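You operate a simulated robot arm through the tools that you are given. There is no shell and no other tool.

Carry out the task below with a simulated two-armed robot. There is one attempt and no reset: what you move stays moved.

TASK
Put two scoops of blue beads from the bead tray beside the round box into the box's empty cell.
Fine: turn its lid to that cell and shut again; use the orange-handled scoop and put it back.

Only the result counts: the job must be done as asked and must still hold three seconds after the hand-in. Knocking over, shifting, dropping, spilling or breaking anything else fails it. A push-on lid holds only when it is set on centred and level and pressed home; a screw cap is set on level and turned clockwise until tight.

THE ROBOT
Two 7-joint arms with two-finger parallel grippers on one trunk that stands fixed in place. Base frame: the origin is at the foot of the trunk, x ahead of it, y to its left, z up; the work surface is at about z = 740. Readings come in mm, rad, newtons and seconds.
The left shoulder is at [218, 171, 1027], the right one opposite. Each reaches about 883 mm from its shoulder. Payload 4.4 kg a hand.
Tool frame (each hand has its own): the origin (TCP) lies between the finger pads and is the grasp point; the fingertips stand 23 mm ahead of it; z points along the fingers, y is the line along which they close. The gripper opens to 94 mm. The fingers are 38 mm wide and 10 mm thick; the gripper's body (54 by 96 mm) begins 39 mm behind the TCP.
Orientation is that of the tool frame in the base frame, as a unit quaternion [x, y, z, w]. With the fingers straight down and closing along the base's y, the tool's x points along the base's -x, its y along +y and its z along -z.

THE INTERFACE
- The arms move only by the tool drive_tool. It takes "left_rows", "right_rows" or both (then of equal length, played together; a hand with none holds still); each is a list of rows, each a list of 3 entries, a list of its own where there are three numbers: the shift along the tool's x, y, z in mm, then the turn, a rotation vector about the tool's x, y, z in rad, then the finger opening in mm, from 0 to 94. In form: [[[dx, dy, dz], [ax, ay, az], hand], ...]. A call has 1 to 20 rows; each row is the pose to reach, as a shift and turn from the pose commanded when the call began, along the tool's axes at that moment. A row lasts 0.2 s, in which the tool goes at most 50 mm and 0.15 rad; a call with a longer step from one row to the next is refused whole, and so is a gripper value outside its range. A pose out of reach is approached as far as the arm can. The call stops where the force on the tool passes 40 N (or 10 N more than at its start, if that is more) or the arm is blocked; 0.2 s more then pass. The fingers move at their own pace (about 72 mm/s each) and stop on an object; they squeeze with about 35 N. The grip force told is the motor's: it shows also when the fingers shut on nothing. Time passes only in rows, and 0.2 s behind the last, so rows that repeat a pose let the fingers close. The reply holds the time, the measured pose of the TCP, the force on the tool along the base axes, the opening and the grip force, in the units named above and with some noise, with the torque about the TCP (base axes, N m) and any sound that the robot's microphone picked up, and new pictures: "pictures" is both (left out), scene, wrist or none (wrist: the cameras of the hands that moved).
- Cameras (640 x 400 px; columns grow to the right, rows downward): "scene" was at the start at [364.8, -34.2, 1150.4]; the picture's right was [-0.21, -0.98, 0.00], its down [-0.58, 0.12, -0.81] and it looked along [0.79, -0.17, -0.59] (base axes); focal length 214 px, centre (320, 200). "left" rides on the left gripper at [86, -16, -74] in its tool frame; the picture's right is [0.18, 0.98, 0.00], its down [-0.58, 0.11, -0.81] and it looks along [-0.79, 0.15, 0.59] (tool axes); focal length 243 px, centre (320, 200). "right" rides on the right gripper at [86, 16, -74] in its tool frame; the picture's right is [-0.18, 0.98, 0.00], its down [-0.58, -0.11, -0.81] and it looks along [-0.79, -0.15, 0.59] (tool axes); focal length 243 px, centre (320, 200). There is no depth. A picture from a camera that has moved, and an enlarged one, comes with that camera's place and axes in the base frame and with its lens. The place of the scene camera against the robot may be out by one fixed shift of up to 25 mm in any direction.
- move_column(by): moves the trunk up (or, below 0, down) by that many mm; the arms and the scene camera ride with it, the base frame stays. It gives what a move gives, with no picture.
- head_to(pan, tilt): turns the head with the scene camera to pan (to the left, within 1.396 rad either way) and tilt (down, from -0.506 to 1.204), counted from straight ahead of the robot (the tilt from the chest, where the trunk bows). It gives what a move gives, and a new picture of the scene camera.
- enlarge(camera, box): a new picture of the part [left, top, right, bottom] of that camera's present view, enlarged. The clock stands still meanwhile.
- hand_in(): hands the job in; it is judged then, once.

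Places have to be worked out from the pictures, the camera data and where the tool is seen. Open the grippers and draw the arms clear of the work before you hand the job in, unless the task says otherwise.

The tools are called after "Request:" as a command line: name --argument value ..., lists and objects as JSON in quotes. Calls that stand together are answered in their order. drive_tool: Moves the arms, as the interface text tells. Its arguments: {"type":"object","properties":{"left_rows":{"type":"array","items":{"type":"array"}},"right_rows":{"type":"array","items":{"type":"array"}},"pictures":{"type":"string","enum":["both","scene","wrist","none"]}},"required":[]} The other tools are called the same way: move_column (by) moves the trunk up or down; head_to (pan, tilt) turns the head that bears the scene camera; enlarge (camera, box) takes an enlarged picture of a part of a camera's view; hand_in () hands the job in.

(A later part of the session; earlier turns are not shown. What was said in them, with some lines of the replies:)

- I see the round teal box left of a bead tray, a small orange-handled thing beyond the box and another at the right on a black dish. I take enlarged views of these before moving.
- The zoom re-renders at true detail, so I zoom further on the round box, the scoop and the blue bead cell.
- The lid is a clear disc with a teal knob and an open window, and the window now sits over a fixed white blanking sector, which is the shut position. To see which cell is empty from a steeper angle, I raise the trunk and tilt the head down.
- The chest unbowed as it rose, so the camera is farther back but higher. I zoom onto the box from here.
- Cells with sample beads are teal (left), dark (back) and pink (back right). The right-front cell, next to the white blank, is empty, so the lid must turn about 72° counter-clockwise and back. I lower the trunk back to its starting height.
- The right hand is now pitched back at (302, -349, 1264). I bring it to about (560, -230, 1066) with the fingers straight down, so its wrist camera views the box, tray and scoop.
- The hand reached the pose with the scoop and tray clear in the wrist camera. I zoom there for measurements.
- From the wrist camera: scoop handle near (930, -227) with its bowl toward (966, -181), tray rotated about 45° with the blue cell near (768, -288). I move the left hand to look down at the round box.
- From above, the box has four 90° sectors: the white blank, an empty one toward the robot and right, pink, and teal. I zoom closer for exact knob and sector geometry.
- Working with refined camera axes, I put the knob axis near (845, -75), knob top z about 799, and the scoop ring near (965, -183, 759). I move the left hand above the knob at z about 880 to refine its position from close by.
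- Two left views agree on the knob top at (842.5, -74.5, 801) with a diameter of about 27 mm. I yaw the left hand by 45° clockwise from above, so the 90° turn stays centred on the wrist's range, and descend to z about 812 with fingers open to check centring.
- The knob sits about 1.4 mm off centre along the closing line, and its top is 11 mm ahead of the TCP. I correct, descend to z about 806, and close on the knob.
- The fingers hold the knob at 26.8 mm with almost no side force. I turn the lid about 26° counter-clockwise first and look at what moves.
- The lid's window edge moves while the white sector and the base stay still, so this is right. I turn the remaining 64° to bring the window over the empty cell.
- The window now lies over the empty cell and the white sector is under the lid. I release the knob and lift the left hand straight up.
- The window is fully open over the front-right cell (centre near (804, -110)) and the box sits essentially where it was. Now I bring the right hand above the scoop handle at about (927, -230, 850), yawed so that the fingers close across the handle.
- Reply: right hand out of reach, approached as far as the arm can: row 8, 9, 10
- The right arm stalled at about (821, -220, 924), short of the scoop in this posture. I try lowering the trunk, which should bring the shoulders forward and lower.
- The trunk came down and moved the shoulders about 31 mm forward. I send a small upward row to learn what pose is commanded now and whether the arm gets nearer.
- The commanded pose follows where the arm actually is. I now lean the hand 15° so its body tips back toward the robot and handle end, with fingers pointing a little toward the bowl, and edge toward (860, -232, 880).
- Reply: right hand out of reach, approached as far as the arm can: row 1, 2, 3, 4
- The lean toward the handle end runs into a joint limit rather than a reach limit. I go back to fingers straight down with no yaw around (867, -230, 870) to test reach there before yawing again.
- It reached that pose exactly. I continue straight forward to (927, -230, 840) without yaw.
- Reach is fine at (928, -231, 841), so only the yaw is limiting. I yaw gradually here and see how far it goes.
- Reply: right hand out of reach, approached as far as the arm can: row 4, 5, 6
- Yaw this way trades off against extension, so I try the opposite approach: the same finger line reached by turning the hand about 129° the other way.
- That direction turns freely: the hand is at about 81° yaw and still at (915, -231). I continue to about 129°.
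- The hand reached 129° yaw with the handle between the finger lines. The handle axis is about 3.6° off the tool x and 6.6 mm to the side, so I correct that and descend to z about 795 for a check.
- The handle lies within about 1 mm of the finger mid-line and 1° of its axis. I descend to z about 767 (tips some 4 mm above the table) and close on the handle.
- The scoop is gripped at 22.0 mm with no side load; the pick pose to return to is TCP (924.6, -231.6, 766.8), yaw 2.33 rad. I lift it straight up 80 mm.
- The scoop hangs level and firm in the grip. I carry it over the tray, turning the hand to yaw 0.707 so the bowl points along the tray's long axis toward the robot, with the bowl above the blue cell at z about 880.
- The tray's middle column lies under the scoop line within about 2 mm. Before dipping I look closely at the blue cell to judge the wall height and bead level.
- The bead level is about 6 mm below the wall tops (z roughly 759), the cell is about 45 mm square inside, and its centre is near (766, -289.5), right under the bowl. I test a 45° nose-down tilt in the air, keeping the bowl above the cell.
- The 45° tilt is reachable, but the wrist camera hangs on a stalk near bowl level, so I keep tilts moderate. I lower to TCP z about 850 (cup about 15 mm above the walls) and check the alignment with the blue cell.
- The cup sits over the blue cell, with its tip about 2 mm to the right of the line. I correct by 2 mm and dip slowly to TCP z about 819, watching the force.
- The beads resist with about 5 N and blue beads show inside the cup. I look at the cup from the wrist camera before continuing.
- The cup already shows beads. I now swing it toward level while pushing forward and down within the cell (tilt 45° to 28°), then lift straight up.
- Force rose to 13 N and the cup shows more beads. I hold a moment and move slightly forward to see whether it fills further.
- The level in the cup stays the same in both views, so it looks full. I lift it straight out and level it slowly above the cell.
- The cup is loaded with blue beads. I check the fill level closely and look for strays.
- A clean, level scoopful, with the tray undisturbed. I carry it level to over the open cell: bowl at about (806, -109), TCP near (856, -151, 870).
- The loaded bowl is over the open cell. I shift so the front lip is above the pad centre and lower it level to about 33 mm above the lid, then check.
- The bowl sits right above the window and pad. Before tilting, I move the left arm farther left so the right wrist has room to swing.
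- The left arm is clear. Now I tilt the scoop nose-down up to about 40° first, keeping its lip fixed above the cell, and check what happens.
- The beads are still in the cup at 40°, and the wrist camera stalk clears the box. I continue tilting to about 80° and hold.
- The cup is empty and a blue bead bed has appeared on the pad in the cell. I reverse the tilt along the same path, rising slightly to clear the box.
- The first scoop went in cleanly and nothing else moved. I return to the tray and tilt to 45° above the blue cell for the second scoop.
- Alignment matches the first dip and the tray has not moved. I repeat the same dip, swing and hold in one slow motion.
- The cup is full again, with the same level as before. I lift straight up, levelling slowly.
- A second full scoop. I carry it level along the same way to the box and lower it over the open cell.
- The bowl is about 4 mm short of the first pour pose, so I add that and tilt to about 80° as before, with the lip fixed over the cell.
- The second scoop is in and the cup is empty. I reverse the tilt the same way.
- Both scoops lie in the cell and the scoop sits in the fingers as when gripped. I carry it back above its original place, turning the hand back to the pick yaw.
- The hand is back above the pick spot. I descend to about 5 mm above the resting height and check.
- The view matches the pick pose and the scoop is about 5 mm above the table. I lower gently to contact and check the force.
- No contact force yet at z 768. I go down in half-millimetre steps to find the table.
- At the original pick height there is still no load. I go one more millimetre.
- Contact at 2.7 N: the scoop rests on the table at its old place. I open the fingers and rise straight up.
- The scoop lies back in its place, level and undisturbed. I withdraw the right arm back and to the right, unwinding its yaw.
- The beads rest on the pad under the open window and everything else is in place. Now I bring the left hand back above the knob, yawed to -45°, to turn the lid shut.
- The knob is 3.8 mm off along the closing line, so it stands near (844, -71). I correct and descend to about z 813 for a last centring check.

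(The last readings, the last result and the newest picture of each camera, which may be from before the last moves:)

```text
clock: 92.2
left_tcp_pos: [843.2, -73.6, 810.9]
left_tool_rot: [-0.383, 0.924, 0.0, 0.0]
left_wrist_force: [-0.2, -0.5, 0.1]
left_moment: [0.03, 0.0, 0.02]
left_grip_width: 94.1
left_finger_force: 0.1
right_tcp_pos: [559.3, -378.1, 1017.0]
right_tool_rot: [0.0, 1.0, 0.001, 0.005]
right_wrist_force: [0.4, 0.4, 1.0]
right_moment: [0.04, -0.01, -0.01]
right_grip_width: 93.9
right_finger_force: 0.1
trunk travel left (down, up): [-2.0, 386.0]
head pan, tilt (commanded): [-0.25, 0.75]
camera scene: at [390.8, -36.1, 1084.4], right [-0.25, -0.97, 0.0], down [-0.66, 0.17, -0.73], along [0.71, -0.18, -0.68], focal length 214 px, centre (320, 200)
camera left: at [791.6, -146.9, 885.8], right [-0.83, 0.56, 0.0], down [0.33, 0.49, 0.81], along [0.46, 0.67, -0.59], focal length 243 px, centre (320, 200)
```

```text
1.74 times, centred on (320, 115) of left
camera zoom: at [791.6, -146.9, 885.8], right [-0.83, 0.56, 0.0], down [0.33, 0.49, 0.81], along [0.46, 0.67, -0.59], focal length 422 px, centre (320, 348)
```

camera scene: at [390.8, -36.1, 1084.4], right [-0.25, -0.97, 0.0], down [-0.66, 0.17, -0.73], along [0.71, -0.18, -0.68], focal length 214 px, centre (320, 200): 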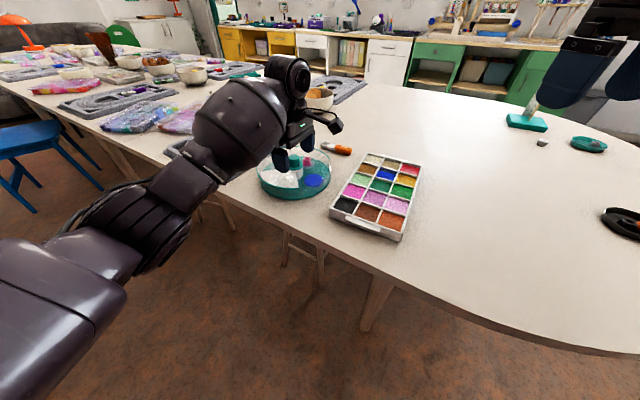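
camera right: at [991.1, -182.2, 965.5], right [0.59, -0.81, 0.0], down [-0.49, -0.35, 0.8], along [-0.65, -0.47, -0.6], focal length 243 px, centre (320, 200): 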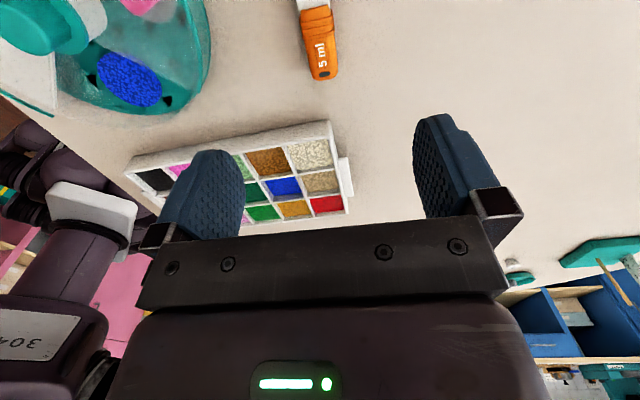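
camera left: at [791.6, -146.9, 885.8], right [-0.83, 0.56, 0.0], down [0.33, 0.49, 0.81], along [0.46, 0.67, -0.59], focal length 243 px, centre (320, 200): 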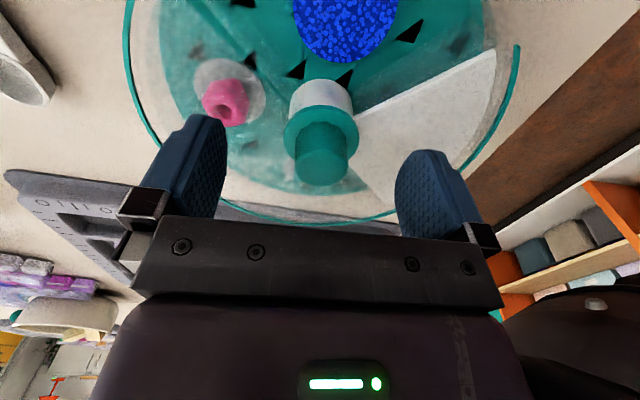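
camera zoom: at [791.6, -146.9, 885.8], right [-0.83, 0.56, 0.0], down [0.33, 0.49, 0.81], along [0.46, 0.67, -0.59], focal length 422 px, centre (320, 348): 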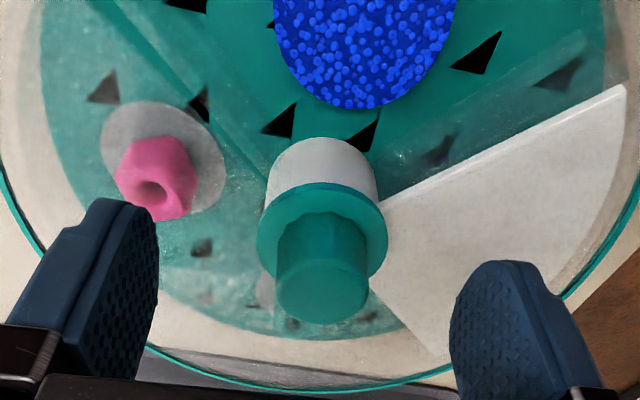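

The knob is centred within 0.6 mm. I descend to z about 806 and close on it.

Request:
drive_tool --left_rows '[[[0, 0.5, 3], [0, 0, 0], 94], [[0, 0.5, 5], [0, 0, 0], 94], [[0, 0.5, 5], [0, 0, 0], 60], [[0, 0.5, 5], [0, 0, 0], 40], [[0, 0.5, 5], [0, 0, 0], 20], [[0, 0.5, 5], [0, 0, 0], 15], [[0, 0.5, 5], [0, 0, 0], 15]]' --pictures "wrist"

```text
clock: 93.8
left_tcp_pos: [842.6, -73.8, 807.1]
left_tool_rot: [-0.383, 0.924, 0.0, 0.0]
left_wrist_force: [-3.3, 1.8, 0.5]
left_moment: [0.01, 0.09, 0.01]
left_grip_width: 27.2
left_finger_force: 35.3
right_tcp_pos: [557.5, -377.4, 1016.5]
right_tool_rot: [0.0, 1.0, 0.001, 0.004]
right_wrist_force: [-0.3, -0.3, 0.5]
right_moment: [0.02, 0.0, -0.01]
right_grip_width: 94.1
right_finger_force: 0.0
trunk travel left (down, up): [-2.0, 386.0]
head pan, tilt (commanded): [-0.25, 0.75]
camera left: at [791.4, -146.8, 881.3], right [-0.83, 0.56, 0.0], down [0.33, 0.49, 0.81], along [0.45, 0.67, -0.59], focal length 243 px, centre (320, 200)
```

left: 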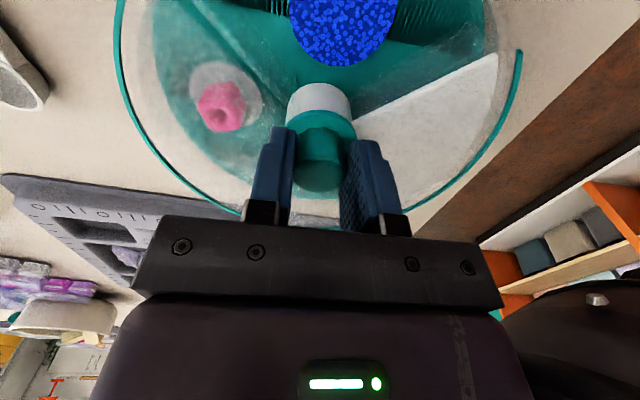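

The knob is gripped at 27.2 mm. I turn the lid clockwise by 90° back to the white sector.

Request:
drive_tool --left_rows '[[[0, 0, 0], [0, 0, 0.105], 15], [[0, 0, 0], [0, 0, 0.21], 15], [[0, 0, 0], [0, 0, 0.315], 15], [[0, 0, 0], [0, 0, 0.42], 15], [[0, 0, 0], [0, 0, 0.525], 15], [[0, 0, 0], [0, 0, 0.63], 15], [[0, 0, 0], [0, 0, 0.735], 15], [[0, 0, 0], [0, 0, 0.84], 15], [[0, 0, 0], [0, 0, 0.945], 15], [[0, 0, 0], [0, 0, 1.05], 15], [[0, 0, 0], [0, 0, 1.155], 15], [[0, 0, 0], [0, 0, 1.26], 15], [[0, 0, 0], [0, 0, 1.365], 15], [[0, 0, 0], [0, 0, 1.47], 15], [[0, 0, 0], [0, 0, 1.57], 15], [[0, 0, 0], [0, 0, 1.57], 15]]' --pictures "both"

Request:
enlarge --camera "scene" --box '[250, 130, 350, 210]'

Request:
enlarge --camera "left" --box '[100, 0, 540, 230]'

```text
clock: 97.2
left_tcp_pos: [843.2, -74.6, 807.1]
left_tool_rot: [0.382, 0.924, 0.0, 0.0]
left_wrist_force: [-2.6, 2.9, -1.2]
left_moment: [-0.07, 0.0, -0.05]
left_grip_width: 26.8
left_finger_force: 35.4
right_tcp_pos: [558.7, -377.3, 1017.5]
right_tool_rot: [0.0, 1.0, 0.001, 0.004]
right_wrist_force: [-0.4, 0.1, -0.8]
right_moment: [0.01, 0.01, 0.01]
right_grip_width: 93.8
right_finger_force: 0.1
trunk travel left (down, up): [-2.0, 386.0]
head pan, tilt (commanded): [-0.25, 0.75]
camera scene: at [390.7, -36.0, 1084.5], right [-0.25, -0.97, 0.0], down [-0.66, 0.17, -0.73], along [0.71, -0.18, -0.68], focal length 214 px, centre (320, 200)
camera left: at [769.9, -25.1, 881.3], right [0.56, 0.83, 0.0], down [0.49, -0.33, 0.81], along [0.67, -0.46, -0.59], focal length 243 px, centre (320, 200)
```

scene: 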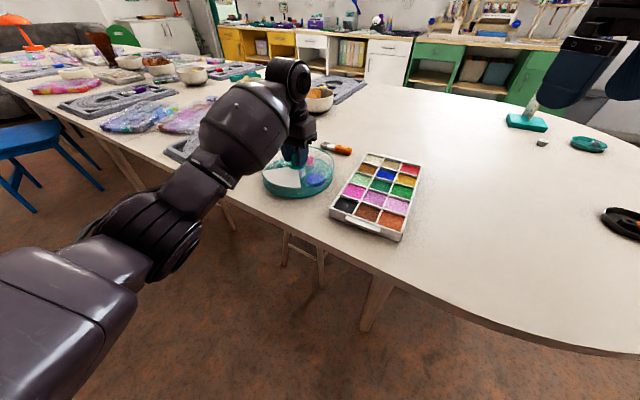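
left: 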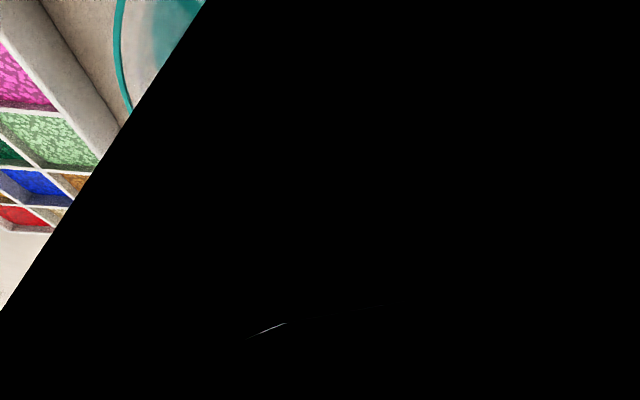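

```text
5.00 times, centred on (300, 170) of scene
camera zoom: at [390.7, -36.0, 1084.5], right [-0.25, -0.97, 0.0], down [-0.66, 0.17, -0.73], along [0.71, -0.18, -0.68], focal length 1072 px, centre (420, 350)
```

zoom: 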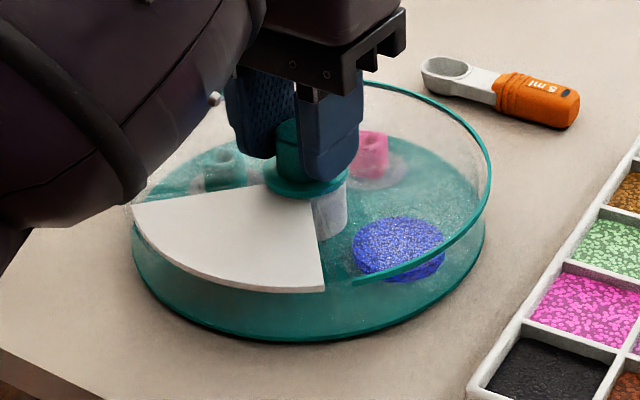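

```text
1.45 times, centred on (320, 115) of left
camera zoom: at [769.9, -25.1, 881.3], right [0.56, 0.83, 0.0], down [0.49, -0.33, 0.81], along [0.67, -0.46, -0.59], focal length 353 px, centre (320, 324)
```

zoom: 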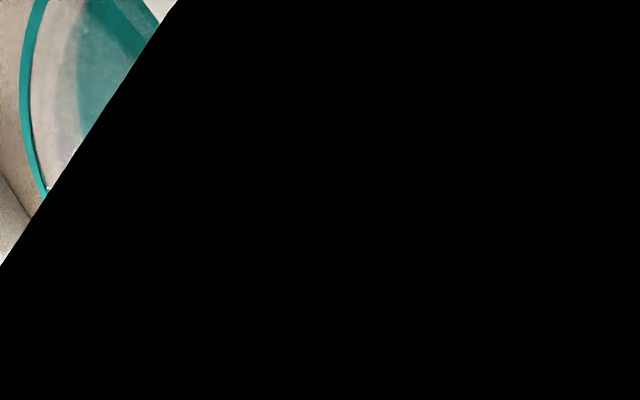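

The window is back over the white sector and the beads are under the lid. I zoom in on the rim end to compare its gap with the original shut position.

Request:
enlarge --camera "scene" --box '[295, 165, 335, 195]'

Request:
enlarge --camera "scene" --box '[260, 150, 340, 210]'

```text
13.33 times, centred on (315, 180) of scene
camera zoom: at [390.7, -36.0, 1084.5], right [-0.25, -0.97, 0.0], down [-0.66, 0.17, -0.73], along [0.71, -0.18, -0.68], focal length 2860 px, centre (387, 467)
```

zoom: 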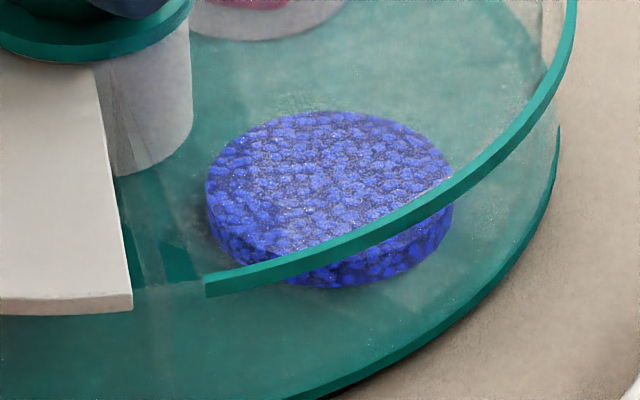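

```text
6.67 times, centred on (300, 180) of scene
camera zoom: at [390.7, -36.0, 1084.5], right [-0.25, -0.97, 0.0], down [-0.66, 0.17, -0.73], along [0.71, -0.18, -0.68], focal length 1430 px, centre (453, 333)
```

zoom: 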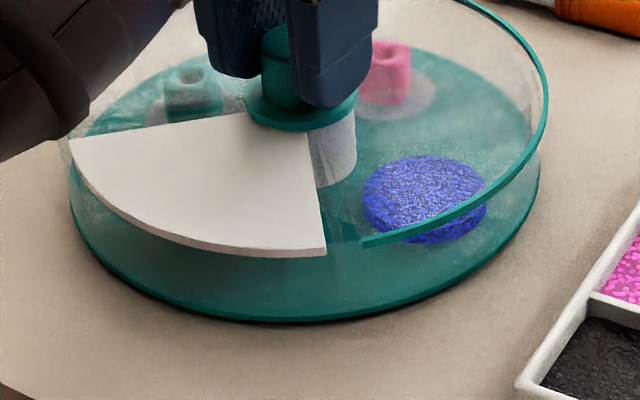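

The gap at the rim end is about 13 mm, versus about 12.5 mm originally, so the lid is within half a degree of its shut position. I nudge it 0.01 rad more, release and lift straight up.

Request:
drive_tool --left_rows '[[[0, 0, 0], [0, 0, 0.01], 15], [[0, 0, 0], [0, 0, 0.01], 15], [[0, 0, 0], [0, 0, 0.01], 50], [[0, 0, 0], [0, 0, 0.01], 94], [[0, 0, 0], [0, 0, 0.01], 94], [[0, 0, -15], [0, 0, 0.01], 94], [[0, 0, -45], [0, 0, 0.01], 94], [[0, 0, -85], [0, 0, 0.01], 94], [[0, 0, -125], [0, 0, 0.01], 94]]' --pictures "both"

```text
clock: 99.2
left_tcp_pos: [842.9, -76.4, 931.6]
left_tool_rot: [0.386, 0.922, 0.001, 0.0]
left_wrist_force: [0.5, -0.9, -0.5]
left_moment: [-0.04, -0.03, 0.0]
left_grip_width: 94.0
left_finger_force: 0.1
right_tcp_pos: [558.1, -377.9, 1018.4]
right_tool_rot: [0.0, 1.0, 0.0, 0.005]
right_wrist_force: [-0.3, 0.3, 1.2]
right_moment: [-0.03, 0.0, 0.01]
right_grip_width: 93.9
right_finger_force: 0.1
trunk travel left (down, up): [-2.0, 386.0]
head pan, tilt (commanded): [-0.25, 0.75]
camera scene: at [390.0, -36.1, 1084.9], right [-0.25, -0.97, 0.0], down [-0.66, 0.17, -0.73], along [0.71, -0.18, -0.68], focal length 214 px, centre (320, 200)
camera left: at [769.3, -25.4, 1007.2], right [0.57, 0.82, 0.0], down [0.48, -0.34, 0.81], along [0.66, -0.46, -0.59], focal length 243 px, centre (320, 200)
```

scene: 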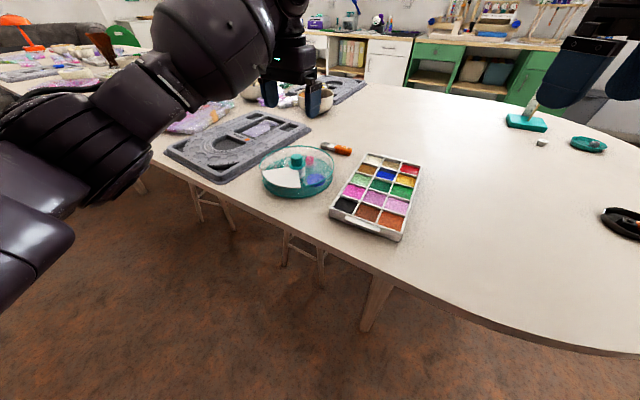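
left: 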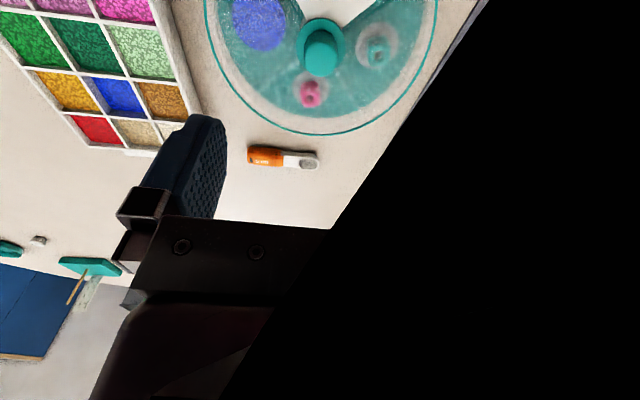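

Released cleanly. I withdraw the left arm to the left, unwinding its yaw.

Request:
drive_tool --left_rows '[[[42.4, 7.5, -3], [0, 0, -0.0795], 94], [[84.7, 15, -6], [0, 0, -0.159], 94], [[127.1, 22.5, -9], [0, 0, -0.2385], 94], [[169.4, 30, -12], [0, 0, -0.318], 94], [[211.8, 37.5, -15], [0, 0, -0.3975], 94], [[254.2, 45, -18], [0, 0, -0.477], 94], [[296.5, 52.5, -21], [0, 0, -0.5565], 94], [[338.9, 60, -24], [0, 0, -0.636], 94], [[381.2, 67.5, -27], [0, 0, -0.7155], 94], [[423.6, 75, -30], [0, 0, -0.795], 94]]' --pictures "both"

Request:
enlarge --camera "scene" --box '[256, 140, 336, 205]'

Request:
enlarge --camera "scene" --box '[310, 130, 430, 250]'

```text
clock: 101.4
left_tcp_pos: [598.8, 279.5, 963.5]
left_tool_rot: [0.0, 1.0, 0.0, 0.001]
left_wrist_force: [-0.8, -1.2, 0.2]
left_moment: [0.0, 0.0, -0.01]
left_grip_width: 94.0
left_finger_force: 0.0
right_tcp_pos: [557.4, -378.9, 1018.3]
right_tool_rot: [0.0, 1.0, 0.0, 0.005]
right_wrist_force: [0.0, -0.8, 0.7]
right_moment: [0.03, 0.02, -0.02]
right_grip_width: 94.1
right_finger_force: 0.1
trunk travel left (down, up): [-2.0, 386.0]
head pan, tilt (commanded): [-0.25, 0.75]
camera scene: at [390.1, -36.7, 1084.9], right [-0.25, -0.97, 0.0], down [-0.66, 0.17, -0.73], along [0.71, -0.18, -0.68], focal length 214 px, centre (320, 200)
camera left: at [511.3, 263.1, 1038.6], right [-0.18, 0.98, 0.0], down [0.58, 0.11, 0.81], along [0.79, 0.15, -0.59], focal length 243 px, centre (320, 200)
```

scene: 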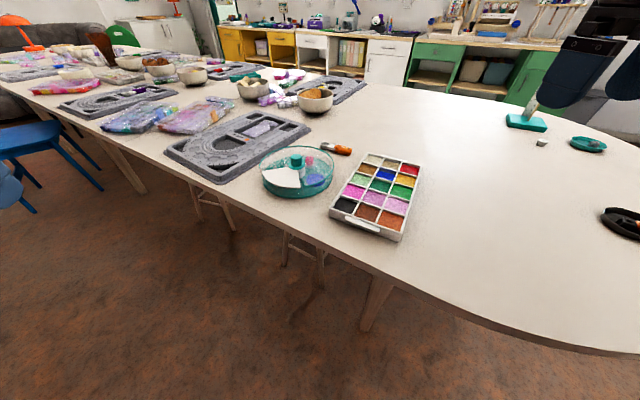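
left: 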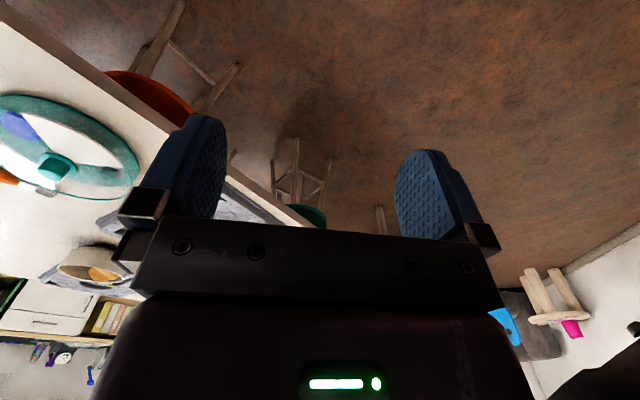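

```text
6.15 times, centred on (296, 172) of scene
camera zoom: at [390.1, -36.7, 1084.9], right [-0.25, -0.97, 0.0], down [-0.66, 0.17, -0.73], along [0.71, -0.18, -0.68], focal length 1320 px, centre (468, 369)
```

zoom: 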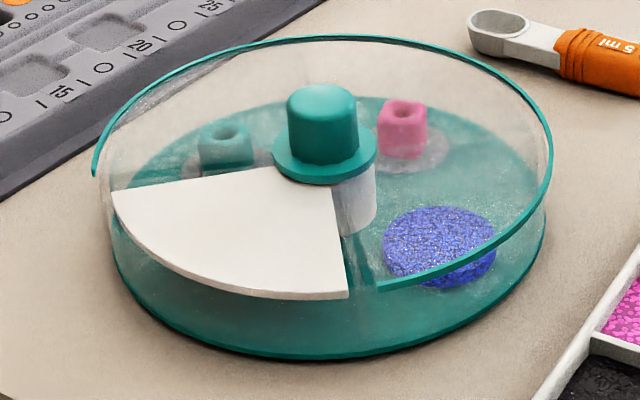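

```text
3.33 times, centred on (370, 190) of scene
camera zoom: at [390.1, -36.7, 1084.9], right [-0.25, -0.97, 0.0], down [-0.66, 0.17, -0.73], along [0.71, -0.18, -0.68], focal length 715 px, centre (153, 233)
```

zoom: 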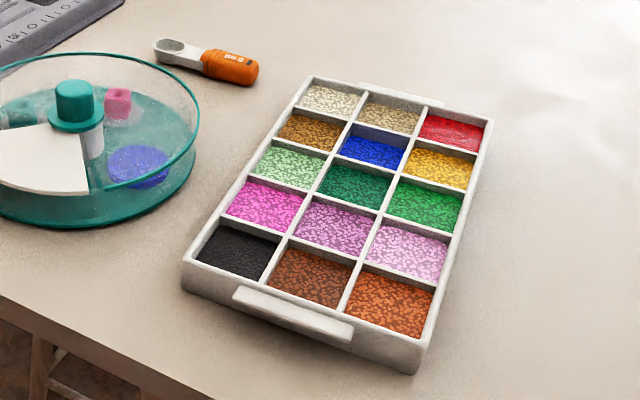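

The lid's rim ends sit over the white sector with the same gaps as at the start, and two scoops of blue beads are in the formerly empty cell. The scoop is back in place, the tray is undisturbed with no stray beads in sight, and both arms are clear with open grippers. I hand the job in.

Request:
hand_in

```text
The job is handed in.
```

I put two full scoops of blue beads into the round box's empty cell and handed the job in; I haven't had a verdict on it.

- **Lid:** I turned it a quarter turn to open over that cell, then back. The gaps at the ends of its rim now match how it sat at the start.
- **Scoop:** It is back where it lay on the table, resting level.
- **Surroundings:** No beads spilled that I could see, and the tray did not move. The box itself slid about 3 mm or less while I was turning the lid, and I left it there.
- **Arms:** Both grippers are open and clear of the work. The trunk is still about 48 mm lower than at the start, because I lowered it to reach the scoop.
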